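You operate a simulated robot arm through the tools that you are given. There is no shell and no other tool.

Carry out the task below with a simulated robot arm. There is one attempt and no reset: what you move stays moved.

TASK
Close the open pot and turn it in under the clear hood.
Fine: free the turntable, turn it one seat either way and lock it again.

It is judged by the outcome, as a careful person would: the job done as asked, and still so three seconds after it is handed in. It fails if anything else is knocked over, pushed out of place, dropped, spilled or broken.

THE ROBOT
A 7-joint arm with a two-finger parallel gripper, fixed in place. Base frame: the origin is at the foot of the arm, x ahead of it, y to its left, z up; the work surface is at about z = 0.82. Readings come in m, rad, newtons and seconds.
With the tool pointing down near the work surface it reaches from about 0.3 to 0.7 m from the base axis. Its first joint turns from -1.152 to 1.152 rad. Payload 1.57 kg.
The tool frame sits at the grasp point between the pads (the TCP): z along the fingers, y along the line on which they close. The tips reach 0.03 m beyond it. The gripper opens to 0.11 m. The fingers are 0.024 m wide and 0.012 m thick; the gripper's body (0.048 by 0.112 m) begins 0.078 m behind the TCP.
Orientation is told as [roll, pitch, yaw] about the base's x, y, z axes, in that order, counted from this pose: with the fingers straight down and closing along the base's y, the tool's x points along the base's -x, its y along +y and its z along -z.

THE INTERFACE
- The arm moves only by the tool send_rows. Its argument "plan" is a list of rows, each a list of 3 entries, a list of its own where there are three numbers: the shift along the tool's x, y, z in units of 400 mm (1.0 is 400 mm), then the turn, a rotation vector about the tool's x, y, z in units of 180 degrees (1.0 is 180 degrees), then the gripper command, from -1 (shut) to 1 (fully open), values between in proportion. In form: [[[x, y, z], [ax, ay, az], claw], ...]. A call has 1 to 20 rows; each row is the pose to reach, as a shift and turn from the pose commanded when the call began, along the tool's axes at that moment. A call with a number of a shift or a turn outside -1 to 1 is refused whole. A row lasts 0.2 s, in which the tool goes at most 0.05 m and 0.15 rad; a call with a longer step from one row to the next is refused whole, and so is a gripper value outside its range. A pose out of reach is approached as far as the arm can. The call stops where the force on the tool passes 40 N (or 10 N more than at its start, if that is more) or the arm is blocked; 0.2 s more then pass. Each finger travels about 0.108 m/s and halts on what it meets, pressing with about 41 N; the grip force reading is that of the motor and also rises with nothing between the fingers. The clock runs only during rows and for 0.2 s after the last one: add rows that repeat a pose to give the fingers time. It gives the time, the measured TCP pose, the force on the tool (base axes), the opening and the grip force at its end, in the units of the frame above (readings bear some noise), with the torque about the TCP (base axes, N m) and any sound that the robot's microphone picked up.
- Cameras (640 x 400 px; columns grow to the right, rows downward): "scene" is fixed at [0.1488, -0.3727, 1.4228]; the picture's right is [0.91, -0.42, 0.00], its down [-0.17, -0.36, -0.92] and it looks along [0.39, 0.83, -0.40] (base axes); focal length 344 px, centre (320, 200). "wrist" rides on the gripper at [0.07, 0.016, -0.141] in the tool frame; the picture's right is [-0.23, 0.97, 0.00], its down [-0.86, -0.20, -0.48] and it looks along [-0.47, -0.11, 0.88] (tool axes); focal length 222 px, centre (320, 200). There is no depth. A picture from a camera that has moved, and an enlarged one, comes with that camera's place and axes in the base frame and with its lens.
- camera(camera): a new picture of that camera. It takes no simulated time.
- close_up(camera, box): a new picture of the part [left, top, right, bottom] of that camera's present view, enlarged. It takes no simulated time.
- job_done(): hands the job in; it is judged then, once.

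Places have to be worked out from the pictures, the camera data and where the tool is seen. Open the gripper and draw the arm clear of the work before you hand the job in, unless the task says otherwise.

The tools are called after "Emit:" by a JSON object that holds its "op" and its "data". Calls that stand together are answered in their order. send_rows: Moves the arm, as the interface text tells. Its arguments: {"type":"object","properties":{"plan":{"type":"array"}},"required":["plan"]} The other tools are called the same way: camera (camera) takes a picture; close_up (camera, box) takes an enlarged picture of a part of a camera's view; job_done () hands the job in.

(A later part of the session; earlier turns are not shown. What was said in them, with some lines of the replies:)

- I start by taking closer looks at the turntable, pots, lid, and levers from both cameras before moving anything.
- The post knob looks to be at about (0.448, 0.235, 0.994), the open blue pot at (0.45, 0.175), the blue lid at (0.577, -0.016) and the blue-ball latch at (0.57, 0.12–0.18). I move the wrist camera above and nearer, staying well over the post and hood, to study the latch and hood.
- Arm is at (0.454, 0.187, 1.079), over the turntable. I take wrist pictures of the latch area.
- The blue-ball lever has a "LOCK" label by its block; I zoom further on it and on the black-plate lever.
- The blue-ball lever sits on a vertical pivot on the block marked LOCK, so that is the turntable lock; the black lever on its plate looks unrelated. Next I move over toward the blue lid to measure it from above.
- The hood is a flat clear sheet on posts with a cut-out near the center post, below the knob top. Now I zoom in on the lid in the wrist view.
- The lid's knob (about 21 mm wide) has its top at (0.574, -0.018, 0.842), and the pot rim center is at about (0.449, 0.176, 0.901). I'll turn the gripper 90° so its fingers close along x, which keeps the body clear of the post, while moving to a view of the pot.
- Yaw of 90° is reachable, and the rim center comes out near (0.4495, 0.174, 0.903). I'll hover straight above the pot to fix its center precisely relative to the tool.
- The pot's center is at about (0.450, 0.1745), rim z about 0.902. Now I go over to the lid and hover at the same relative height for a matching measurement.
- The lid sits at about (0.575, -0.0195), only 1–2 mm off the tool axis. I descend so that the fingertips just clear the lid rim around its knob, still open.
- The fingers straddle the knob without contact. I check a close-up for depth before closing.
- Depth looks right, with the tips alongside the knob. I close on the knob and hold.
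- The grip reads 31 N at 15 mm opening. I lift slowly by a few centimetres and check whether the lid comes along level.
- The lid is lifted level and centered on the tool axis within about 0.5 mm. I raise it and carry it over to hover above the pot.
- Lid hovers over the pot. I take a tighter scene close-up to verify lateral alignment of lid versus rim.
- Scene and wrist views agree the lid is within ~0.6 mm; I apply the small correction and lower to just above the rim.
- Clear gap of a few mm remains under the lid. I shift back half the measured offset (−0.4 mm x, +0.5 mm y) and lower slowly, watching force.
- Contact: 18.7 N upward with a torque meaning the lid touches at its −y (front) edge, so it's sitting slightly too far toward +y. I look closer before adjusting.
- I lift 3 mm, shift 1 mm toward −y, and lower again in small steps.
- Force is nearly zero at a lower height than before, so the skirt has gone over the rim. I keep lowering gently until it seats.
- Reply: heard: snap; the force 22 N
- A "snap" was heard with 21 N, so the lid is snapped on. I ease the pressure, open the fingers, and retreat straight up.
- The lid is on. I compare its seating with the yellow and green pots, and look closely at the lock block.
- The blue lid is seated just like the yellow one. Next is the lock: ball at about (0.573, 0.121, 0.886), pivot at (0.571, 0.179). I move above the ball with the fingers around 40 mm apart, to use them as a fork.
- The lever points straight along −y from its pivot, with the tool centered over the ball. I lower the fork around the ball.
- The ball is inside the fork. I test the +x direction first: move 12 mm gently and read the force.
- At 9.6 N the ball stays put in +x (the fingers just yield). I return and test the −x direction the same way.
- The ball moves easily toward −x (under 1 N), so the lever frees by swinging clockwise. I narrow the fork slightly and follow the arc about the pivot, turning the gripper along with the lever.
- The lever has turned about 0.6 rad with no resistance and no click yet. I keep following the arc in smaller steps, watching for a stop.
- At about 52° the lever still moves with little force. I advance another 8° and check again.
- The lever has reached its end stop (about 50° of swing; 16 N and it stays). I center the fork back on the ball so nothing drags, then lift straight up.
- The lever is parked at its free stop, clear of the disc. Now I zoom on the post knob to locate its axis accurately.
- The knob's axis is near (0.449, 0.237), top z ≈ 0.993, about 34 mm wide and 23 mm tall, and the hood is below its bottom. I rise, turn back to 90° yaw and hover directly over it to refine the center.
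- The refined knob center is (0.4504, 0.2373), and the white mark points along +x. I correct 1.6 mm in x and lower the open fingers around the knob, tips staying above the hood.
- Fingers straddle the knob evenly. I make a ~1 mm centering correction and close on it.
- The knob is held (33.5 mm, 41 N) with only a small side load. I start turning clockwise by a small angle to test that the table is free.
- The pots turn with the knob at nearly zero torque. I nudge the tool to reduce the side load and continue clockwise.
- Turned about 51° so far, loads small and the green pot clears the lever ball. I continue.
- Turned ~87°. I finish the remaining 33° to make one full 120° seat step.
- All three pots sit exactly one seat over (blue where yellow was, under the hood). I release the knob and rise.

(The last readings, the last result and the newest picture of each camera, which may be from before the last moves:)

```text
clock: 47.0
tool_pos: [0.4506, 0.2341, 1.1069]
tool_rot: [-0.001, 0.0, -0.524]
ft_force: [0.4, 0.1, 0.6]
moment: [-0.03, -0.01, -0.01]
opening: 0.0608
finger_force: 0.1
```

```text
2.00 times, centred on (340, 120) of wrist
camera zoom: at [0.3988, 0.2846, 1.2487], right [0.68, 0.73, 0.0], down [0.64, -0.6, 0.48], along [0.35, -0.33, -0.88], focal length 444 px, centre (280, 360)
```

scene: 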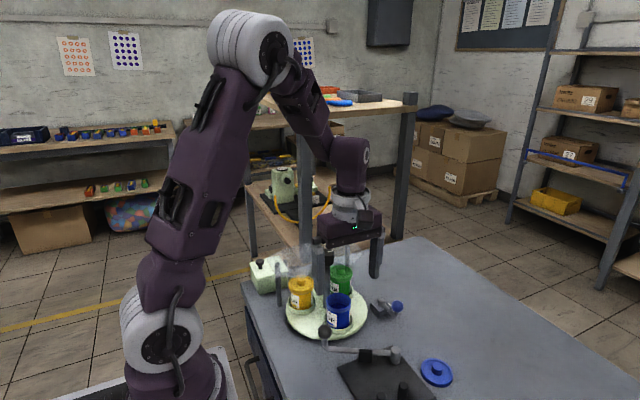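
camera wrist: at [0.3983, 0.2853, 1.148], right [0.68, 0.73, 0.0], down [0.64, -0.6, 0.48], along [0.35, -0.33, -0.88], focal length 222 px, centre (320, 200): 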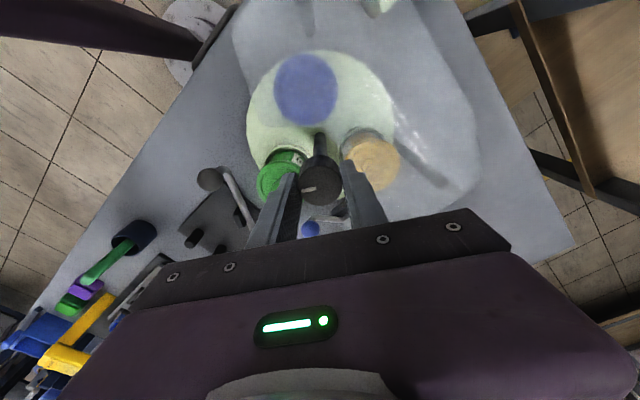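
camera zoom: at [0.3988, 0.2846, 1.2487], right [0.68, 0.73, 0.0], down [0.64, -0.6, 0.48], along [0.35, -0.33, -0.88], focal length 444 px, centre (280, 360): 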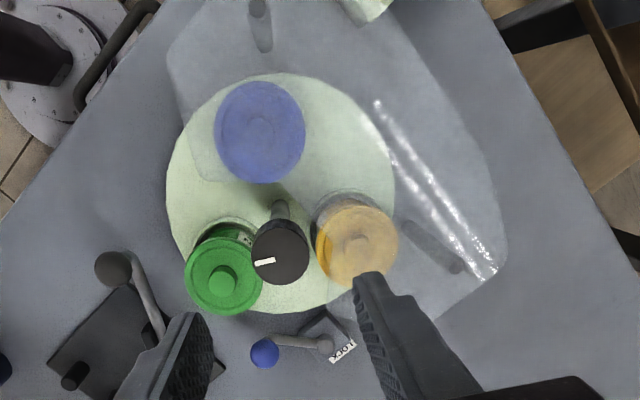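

The table sits in its new position and the lid is still on. Now I go back over the lever ball, turning the gripper to match the lever's present angle.

Emit:
{"op": "send_rows", "data": {"plan": [[[-0.03, -0.011, 0], [0, 0, -0.042], 0], [[-0.062, -0.023, 0], [0, 0, -0.084], 0], [[-0.094, -0.035, 0], [0, 0, -0.126], -0.1], [[-0.126, -0.047, 0], [0, 0, -0.168], -0.2], [[-0.158, -0.059, 0.02], [0, 0, -0.21], -0.24], [[-0.19, -0.071, 0.04], [0, 0, -0.252], -0.24], [[-0.222, -0.083, 0.07], [0, 0, -0.294], -0.24], [[-0.254, -0.095, 0.1], [0, 0, -0.337], -0.24], [[-0.284, -0.1065, 0.125], [0, 0, -0.38], -0.24], [[-0.284, -0.1065, 0.2], [0, 0, -0.38], -0.24], [[-0.284, -0.1065, 0.28], [0, 0, -0.38], -0.24], [[-0.284, -0.1065, 0.28], [0, 0, -0.38], -0.24]]}}

Emit:
{"op": "camera", "data": {"camera": "wrist"}}

Emit:
{"op": "close_up", "data": {"camera": "wrist", "box": [250, 100, 390, 230]}}

Emit:
{"op": "close_up", "data": {"camera": "scene", "box": [310, 250, 430, 345]}}

```text
clock: 49.6
tool_pos: [0.5271, 0.1415, 0.9943]
tool_rot: [-0.001, 0.001, 0.67]
ft_force: [-0.3, -0.3, -0.3]
moment: [-0.03, 0.02, -0.01]
opening: 0.0417
finger_force: 0.0
```

```text
taken
camera wrist: at [0.4631, 0.112, 1.1357], right [-0.43, 0.9, 0.0], down [0.79, 0.38, 0.48], along [0.43, 0.2, -0.88], focal length 222 px, centre (320, 200)
```

wrist: 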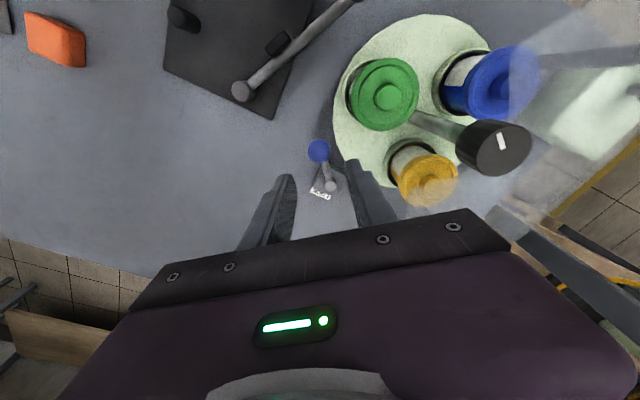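

```text
3.08 times, centred on (320, 165) of wrist
camera zoom: at [0.4631, 0.112, 1.1357], right [-0.43, 0.9, 0.0], down [0.79, 0.38, 0.48], along [0.43, 0.2, -0.88], focal length 684 px, centre (320, 308)
```

zoom: 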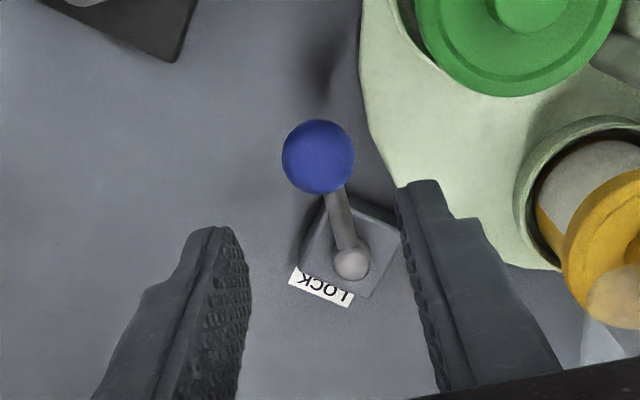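

```text
4.21 times, centred on (370, 298) of scene
camera zoom: at [0.1488, -0.3727, 1.4228], right [0.91, -0.42, 0.0], down [-0.17, -0.36, -0.92], along [0.39, 0.83, -0.4], focal length 1448 px, centre (110, -210)
```

zoom: 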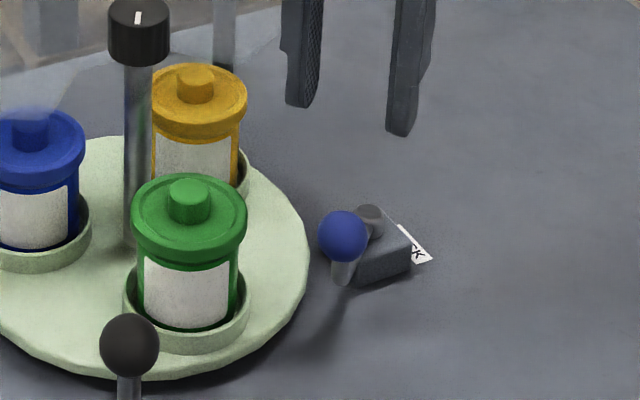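

Ball at (0.529, 0.142) and pivot at (0.573, 0.180) – lever at 50°. I lower the fork around the ball again.

Emit:
{"op": "send_rows", "data": {"plan": [[[-0.001, -0.003, 0.07], [0, 0, 0], -0.24], [[-0.001, -0.003, 0.15], [0, 0, 0], -0.24], [[-0.001, -0.003, 0.21], [0, 0, 0], -0.24], [[-0.001, -0.003, 0.257], [0, 0, 0], -0.24], [[-0.001, -0.003, 0.257], [0, 0, 0], -0.24]]}}

Emit:
{"op": "close_up", "data": {"camera": "wrist", "box": [250, 100, 390, 230]}}

Emit:
{"op": "close_up", "data": {"camera": "scene", "box": [310, 250, 430, 345]}}

```text
clock: 50.8
tool_pos: [0.5277, 0.14, 0.8914]
tool_rot: [0.0, 0.0, 0.671]
ft_force: [-1.3, 0.4, -0.1]
moment: [0.04, -0.02, 0.03]
opening: 0.0418
finger_force: 0.1
```

```text
3.08 times, centred on (320, 165) of wrist
camera zoom: at [0.4636, 0.1109, 1.0328], right [-0.43, 0.9, 0.0], down [0.79, 0.37, 0.48], along [0.43, 0.2, -0.88], focal length 684 px, centre (320, 308)
```

zoom: 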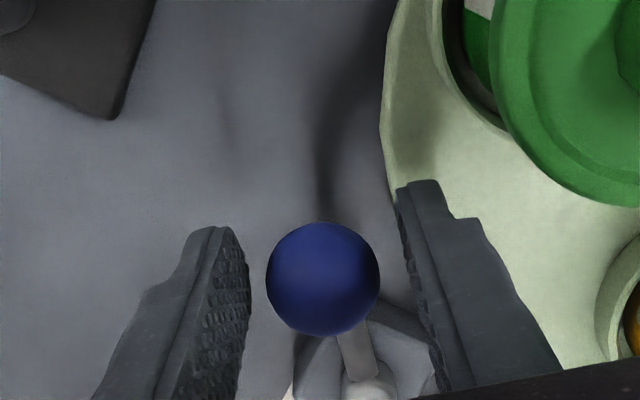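

```text
4.21 times, centred on (370, 298) of scene
camera zoom: at [0.1488, -0.3726, 1.4228], right [0.91, -0.42, 0.0], down [-0.17, -0.36, -0.92], along [0.39, 0.83, -0.4], focal length 1448 px, centre (110, -210)
```

zoom: 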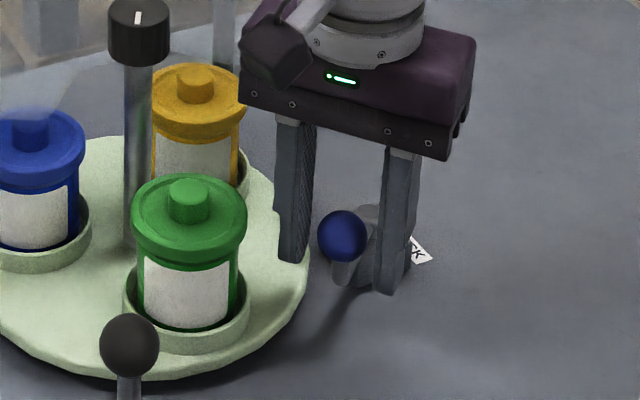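

Fork is around the ball. I now swing the lever back counter-clockwise along the same arc to its original locked position, pushing slightly against the stop at the end.

Emit:
{"op": "send_rows", "data": {"plan": [[[0, 0, 0], [0, 0, 0], -0.42], [[-0.0027, -0.0127, 0], [0, 0, -0.0255], -0.42], [[-0.0052, -0.0268, 0], [0, 0, -0.0573], -0.42], [[-0.01, -0.0437, 0], [0, 0, -0.0955], -0.42], [[-0.0167, -0.0595, 0], [0, 0, -0.1337], -0.42], [[-0.0252, -0.075, 0], [0, 0, -0.1719], -0.42], [[-0.0353, -0.0886, 0], [0, 0, -0.2101], -0.42], [[-0.0475, -0.1015, 0], [0, 0, -0.2483], -0.42], [[-0.0608, -0.1125, 0], [0, 0, -0.2865], -0.42], [[-0.0608, -0.1125, 0], [0, 0, -0.2865], -0.42]]}}

Emit:
{"op": "close_up", "data": {"camera": "wrist", "box": [250, 100, 390, 230]}}

Emit:
{"op": "close_up", "data": {"camera": "scene", "box": [310, 250, 430, 345]}}

```text
clock: 53.0
tool_pos: [0.5755, 0.1197, 0.8925]
tool_rot: [-0.001, 0.001, 1.572]
ft_force: [-0.4, 0.0, 0.1]
moment: [0.01, -0.02, 0.01]
opening: 0.0321
finger_force: 0.0
```

```text
3.08 times, centred on (320, 165) of wrist
camera zoom: at [0.5594, 0.0518, 1.0333], right [-0.97, 0.23, 0.0], down [0.2, 0.86, 0.48], along [0.11, 0.47, -0.88], focal length 684 px, centre (320, 308)
```

zoom: 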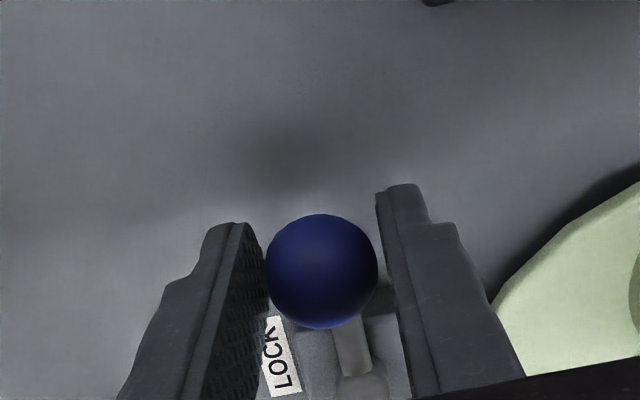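

```text
4.21 times, centred on (370, 298) of scene
camera zoom: at [0.1488, -0.3727, 1.4228], right [0.91, -0.42, 0.0], down [-0.17, -0.36, -0.92], along [0.39, 0.83, -0.4], focal length 1448 px, centre (110, -210)
```

zoom: 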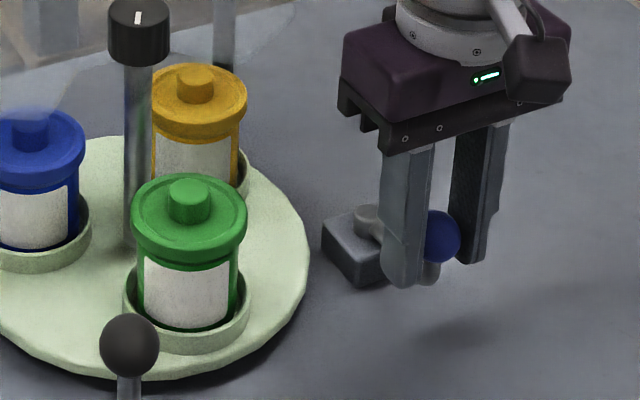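

The lever is back almost at its original direction. I push a little further +x to make sure it's fully against the locked stop.

Emit:
{"op": "send_rows", "data": {"plan": [[[0, -0.005, 0], [0, 0, 0], -0.42], [[0, -0.01, 0], [0, 0, 0], -0.42], [[0, -0.015, 0], [0, 0, 0], -0.42], [[0, -0.02, 0], [0, 0, 0], -0.42], [[0, -0.02, 0], [0, 0, 0], -0.42]]}}

Emit:
{"op": "close_up", "data": {"camera": "wrist", "box": [250, 100, 390, 230]}}

```text
clock: 54.2
tool_pos: [0.5833, 0.1205, 0.8907]
tool_rot: [0.001, 0.002, 1.571]
ft_force: [-10.8, -4.7, -0.4]
moment: [-0.1, 0.08, 0.04]
opening: 0.0421
finger_force: 5.7
```

```text
3.08 times, centred on (320, 165) of wrist
camera zoom: at [0.5669, 0.0519, 1.033], right [-0.97, 0.23, 0.0], down [0.2, 0.86, 0.48], along [0.11, 0.47, -0.88], focal length 684 px, centre (320, 308)
```

zoom: 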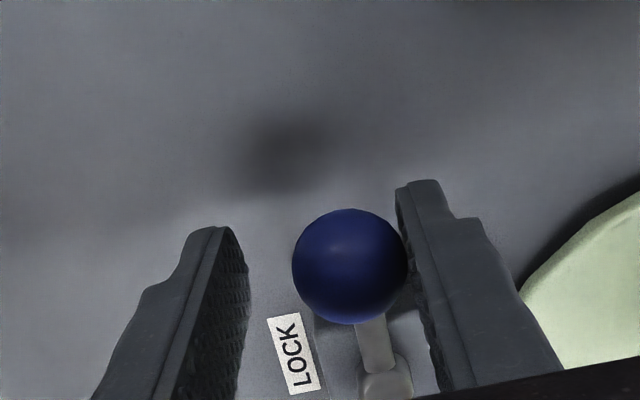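

The lever is against the same stop as at the start (ball center x ≈ 0.576, same 10 N reaction). I recenter the fork, open slightly and lift away.

Emit:
{"op": "send_rows", "data": {"plan": [[[0, 0.009, 0], [0, 0, 0], -0.3], [[0, 0.018, 0], [0, 0, 0], -0.2], [[0, 0.018, 0], [0, 0, 0], -0.2], [[0, 0.018, -0.04], [0, 0, 0], -0.2], [[0, 0.018, -0.12], [0, 0, 0], -0.2], [[0, 0.018, -0.22], [0, 0, 0], -0.2], [[0, 0.018, -0.32], [0, 0, 0], -0.2], [[0, 0.018, -0.42], [0, 0, 0], -0.2], [[0, 0.018, -0.42], [0, 0, 0], -0.2]]}}

Emit:
{"op": "close_up", "data": {"camera": "wrist", "box": [250, 80, 490, 220]}}

Emit:
{"op": "close_up", "data": {"camera": "scene", "box": [230, 220, 480, 400]}}

```text
clock: 56.2
tool_pos: [0.5757, 0.1207, 1.0598]
tool_rot: [0.0, 0.001, 1.571]
ft_force: [0.0, 0.1, -0.1]
moment: [0.0, 0.02, -0.02]
opening: 0.0441
finger_force: 0.0
```

```text
2.67 times, centred on (370, 150) of wrist
camera zoom: at [0.5596, 0.0522, 1.2009], right [-0.97, 0.23, 0.0], down [0.2, 0.85, 0.48], along [0.11, 0.47, -0.88], focal length 592 px, centre (187, 333)
```

zoom: 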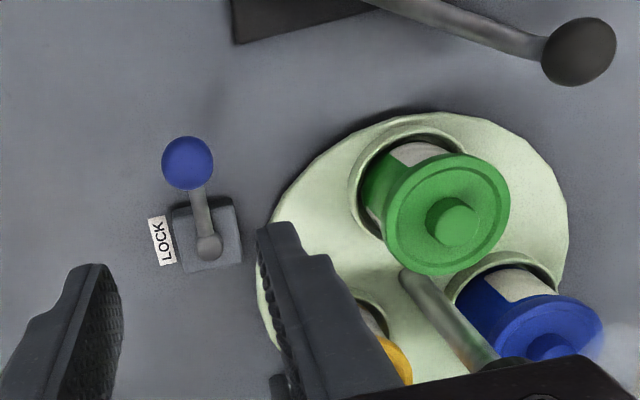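

```text
2.22 times, centred on (355, 310) of scene
camera zoom: at [0.1488, -0.3727, 1.4228], right [0.91, -0.42, 0.0], down [-0.17, -0.36, -0.92], along [0.39, 0.83, -0.4], focal length 764 px, centre (242, -44)
```

zoom: 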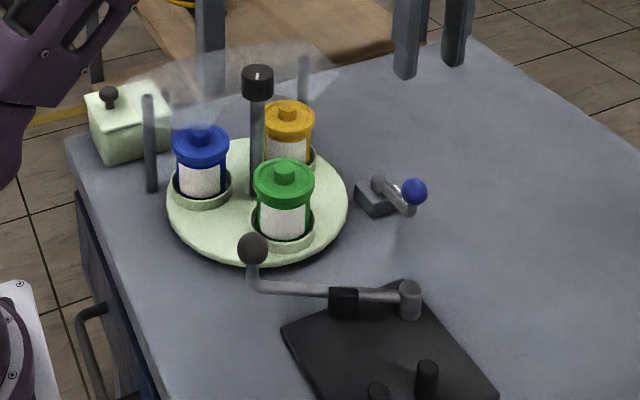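

The lever looks identical to its original locked pose and the pots occupy the original seat positions. As a check that the lock really holds, I'll return to the knob and try a tiny twist; first hover over it.

Emit:
{"op": "send_rows", "data": {"plan": [[[-0.02, 0.022, -0.08], [0, 0, 0], 0.1], [[-0.08, 0.088, -0.1125], [0, 0, 0], 0.1], [[-0.14, 0.154, -0.1125], [0, 0, 0], 0.1], [[-0.2, 0.22, -0.1125], [0, 0, 0], 0.1], [[-0.25, 0.275, -0.1125], [0, 0, 0], 0.1], [[-0.286, 0.3145, -0.1125], [0, 0, 0], 0.1], [[-0.286, 0.3145, -0.1125], [0, 0, 0], 0.1]]}}

Emit:
{"op": "close_up", "data": {"camera": "wrist", "box": [270, 110, 370, 185]}}

```text
clock: 57.8
tool_pos: [0.4493, 0.2357, 1.1034]
tool_rot: [0.0, 0.002, 1.569]
ft_force: [-0.8, -0.7, 0.7]
moment: [0.03, 0.0, 0.03]
opening: 0.0605
finger_force: 0.1
```

```text
5.33 times, centred on (320, 148) of wrist
camera zoom: at [0.4338, 0.1667, 1.2458], right [-0.97, 0.23, 0.0], down [0.2, 0.85, 0.48], along [0.11, 0.47, -0.88], focal length 1185 px, centre (320, 480)
```

zoom: 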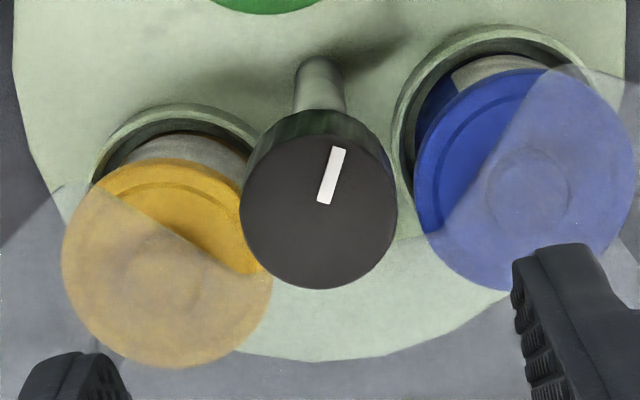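

Blue is under the hood with its lid on. I compare the front pot's exact position with the earlier close-up of the blue pot in that seat to verify the alignment.

Emit:
{"op": "close_up", "data": {"camera": "scene", "box": [320, 285, 370, 322]}}

Emit:
{"op": "close_up", "data": {"camera": "scene", "box": [285, 265, 335, 302]}}

```text
10.81 times, centred on (345, 304) of scene
camera zoom: at [0.1488, -0.3726, 1.4228], right [0.91, -0.42, 0.0], down [-0.17, -0.36, -0.92], along [0.39, 0.83, -0.4], focal length 3719 px, centre (50, -919)
```

zoom: 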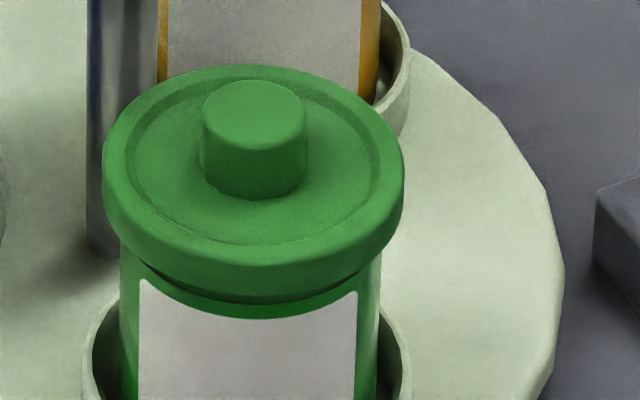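

```text
10.81 times, centred on (310, 284) of scene
camera zoom: at [0.1488, -0.3726, 1.4228], right [0.91, -0.42, 0.0], down [-0.17, -0.36, -0.92], along [0.39, 0.83, -0.4], focal length 3719 px, centre (428, -703)
```

zoom: 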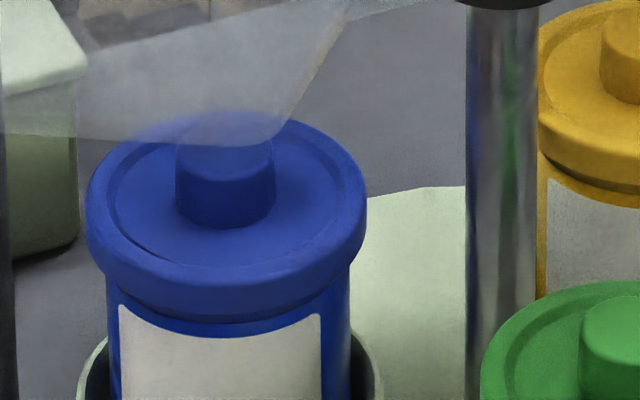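

The seat alignment matches the original within about 0.2 mm, the lever is at its locked stop, and the blue lid sits at the same height as the others did. I won't force the locked table with a twist; I open the gripper and draw the arm up and away.

Emit:
{"op": "send_rows", "data": {"plan": [[[0, 0, -0.08], [0, 0, 0], 0.3], [[0, 0, -0.17], [0, 0, 0], 0.6], [[0, 0, -0.25], [0, 0, 0], 1], [[0.1, 0.025, -0.25], [0, 0, 0], 1], [[0.2, 0.05, -0.25], [0, 0, 0], 1], [[0.3, 0.075, -0.25], [0, 0, 0], 1], [[0.4, 0.1, -0.25], [0, 0, 0], 1], [[0.5, 0.125, -0.25], [0, 0, 0], 1], [[0.5, 0.125, -0.25], [0, 0, 0], 1], [[0.5, 0.125, -0.25], [0, 0, 0], 1]]}}

Emit:
{"op": "camera", "data": {"camera": "scene"}}

Emit:
{"op": "close_up", "data": {"camera": "scene", "box": [230, 220, 480, 400]}}

Emit:
{"op": "camera", "data": {"camera": "wrist"}}

```text
clock: 60.0
tool_pos: [0.4008, 0.0347, 1.2045]
tool_rot: [0.002, 0.0, 1.571]
ft_force: [-0.4, 0.9, -0.3]
moment: [-0.01, 0.01, -0.01]
opening: 0.1099
finger_force: 0.0
```

```text
taken
```

scene: 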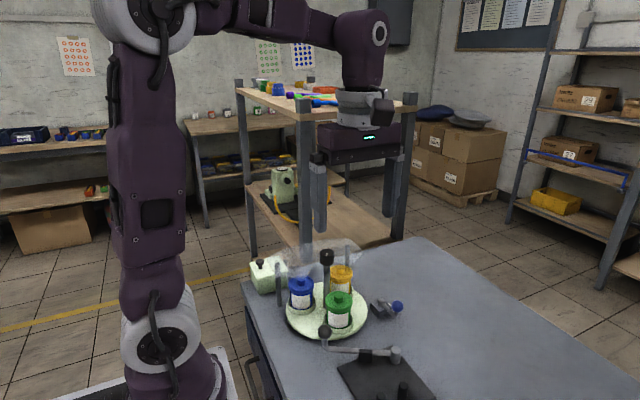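

```text
2.22 times, centred on (355, 310) of scene
camera zoom: at [0.1488, -0.3727, 1.4228], right [0.91, -0.42, 0.0], down [-0.17, -0.36, -0.92], along [0.39, 0.83, -0.4], focal length 764 px, centre (242, -44)
```

zoom: 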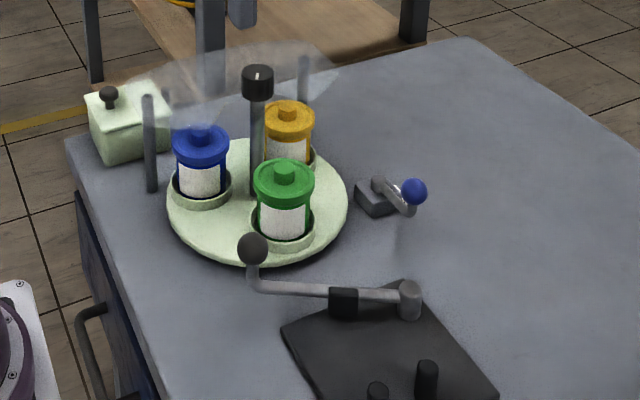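

```text
taken
camera wrist: at [0.3847, -0.0332, 1.3462], right [-0.97, 0.23, 0.0], down [0.2, 0.85, 0.48], along [0.11, 0.47, -0.88], focal length 222 px, centre (320, 200)
```

wrist: 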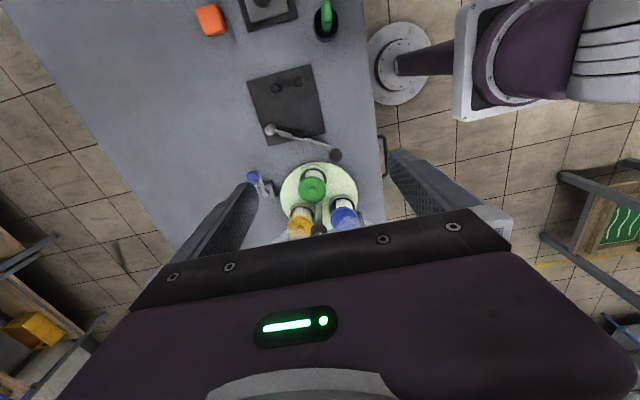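

The blue pot is closed and under the hood, the table has moved one seat, the lock lever is back at its stop, and nothing else has moved. The gripper is open and the arm is clear, so I hand the job in.

Emit:
{"op": "job_done", "data": {}}

```text
The job is handed in.
```

I closed the blue pot and turned it in under the clear hood. I've handed the job in, but no verdict came back.

- **Lid:** it snapped onto the pot and sits at the same height as the yellow and green lids.
- **Turn:** I freed the turntable and turned it one seat clockwise. Blue is now where yellow was, and the seats line up with their original positions to within about 0.2 mm.
- **Lock:** the lever is back against the same stop it started on. I didn't twist the table to check that the lock holds, because I didn't want to force it. No click was heard on freeing or locking it.
- **Everything else:** nothing else looks moved in the last pictures. The gripper is open and the arm is clear of the work.
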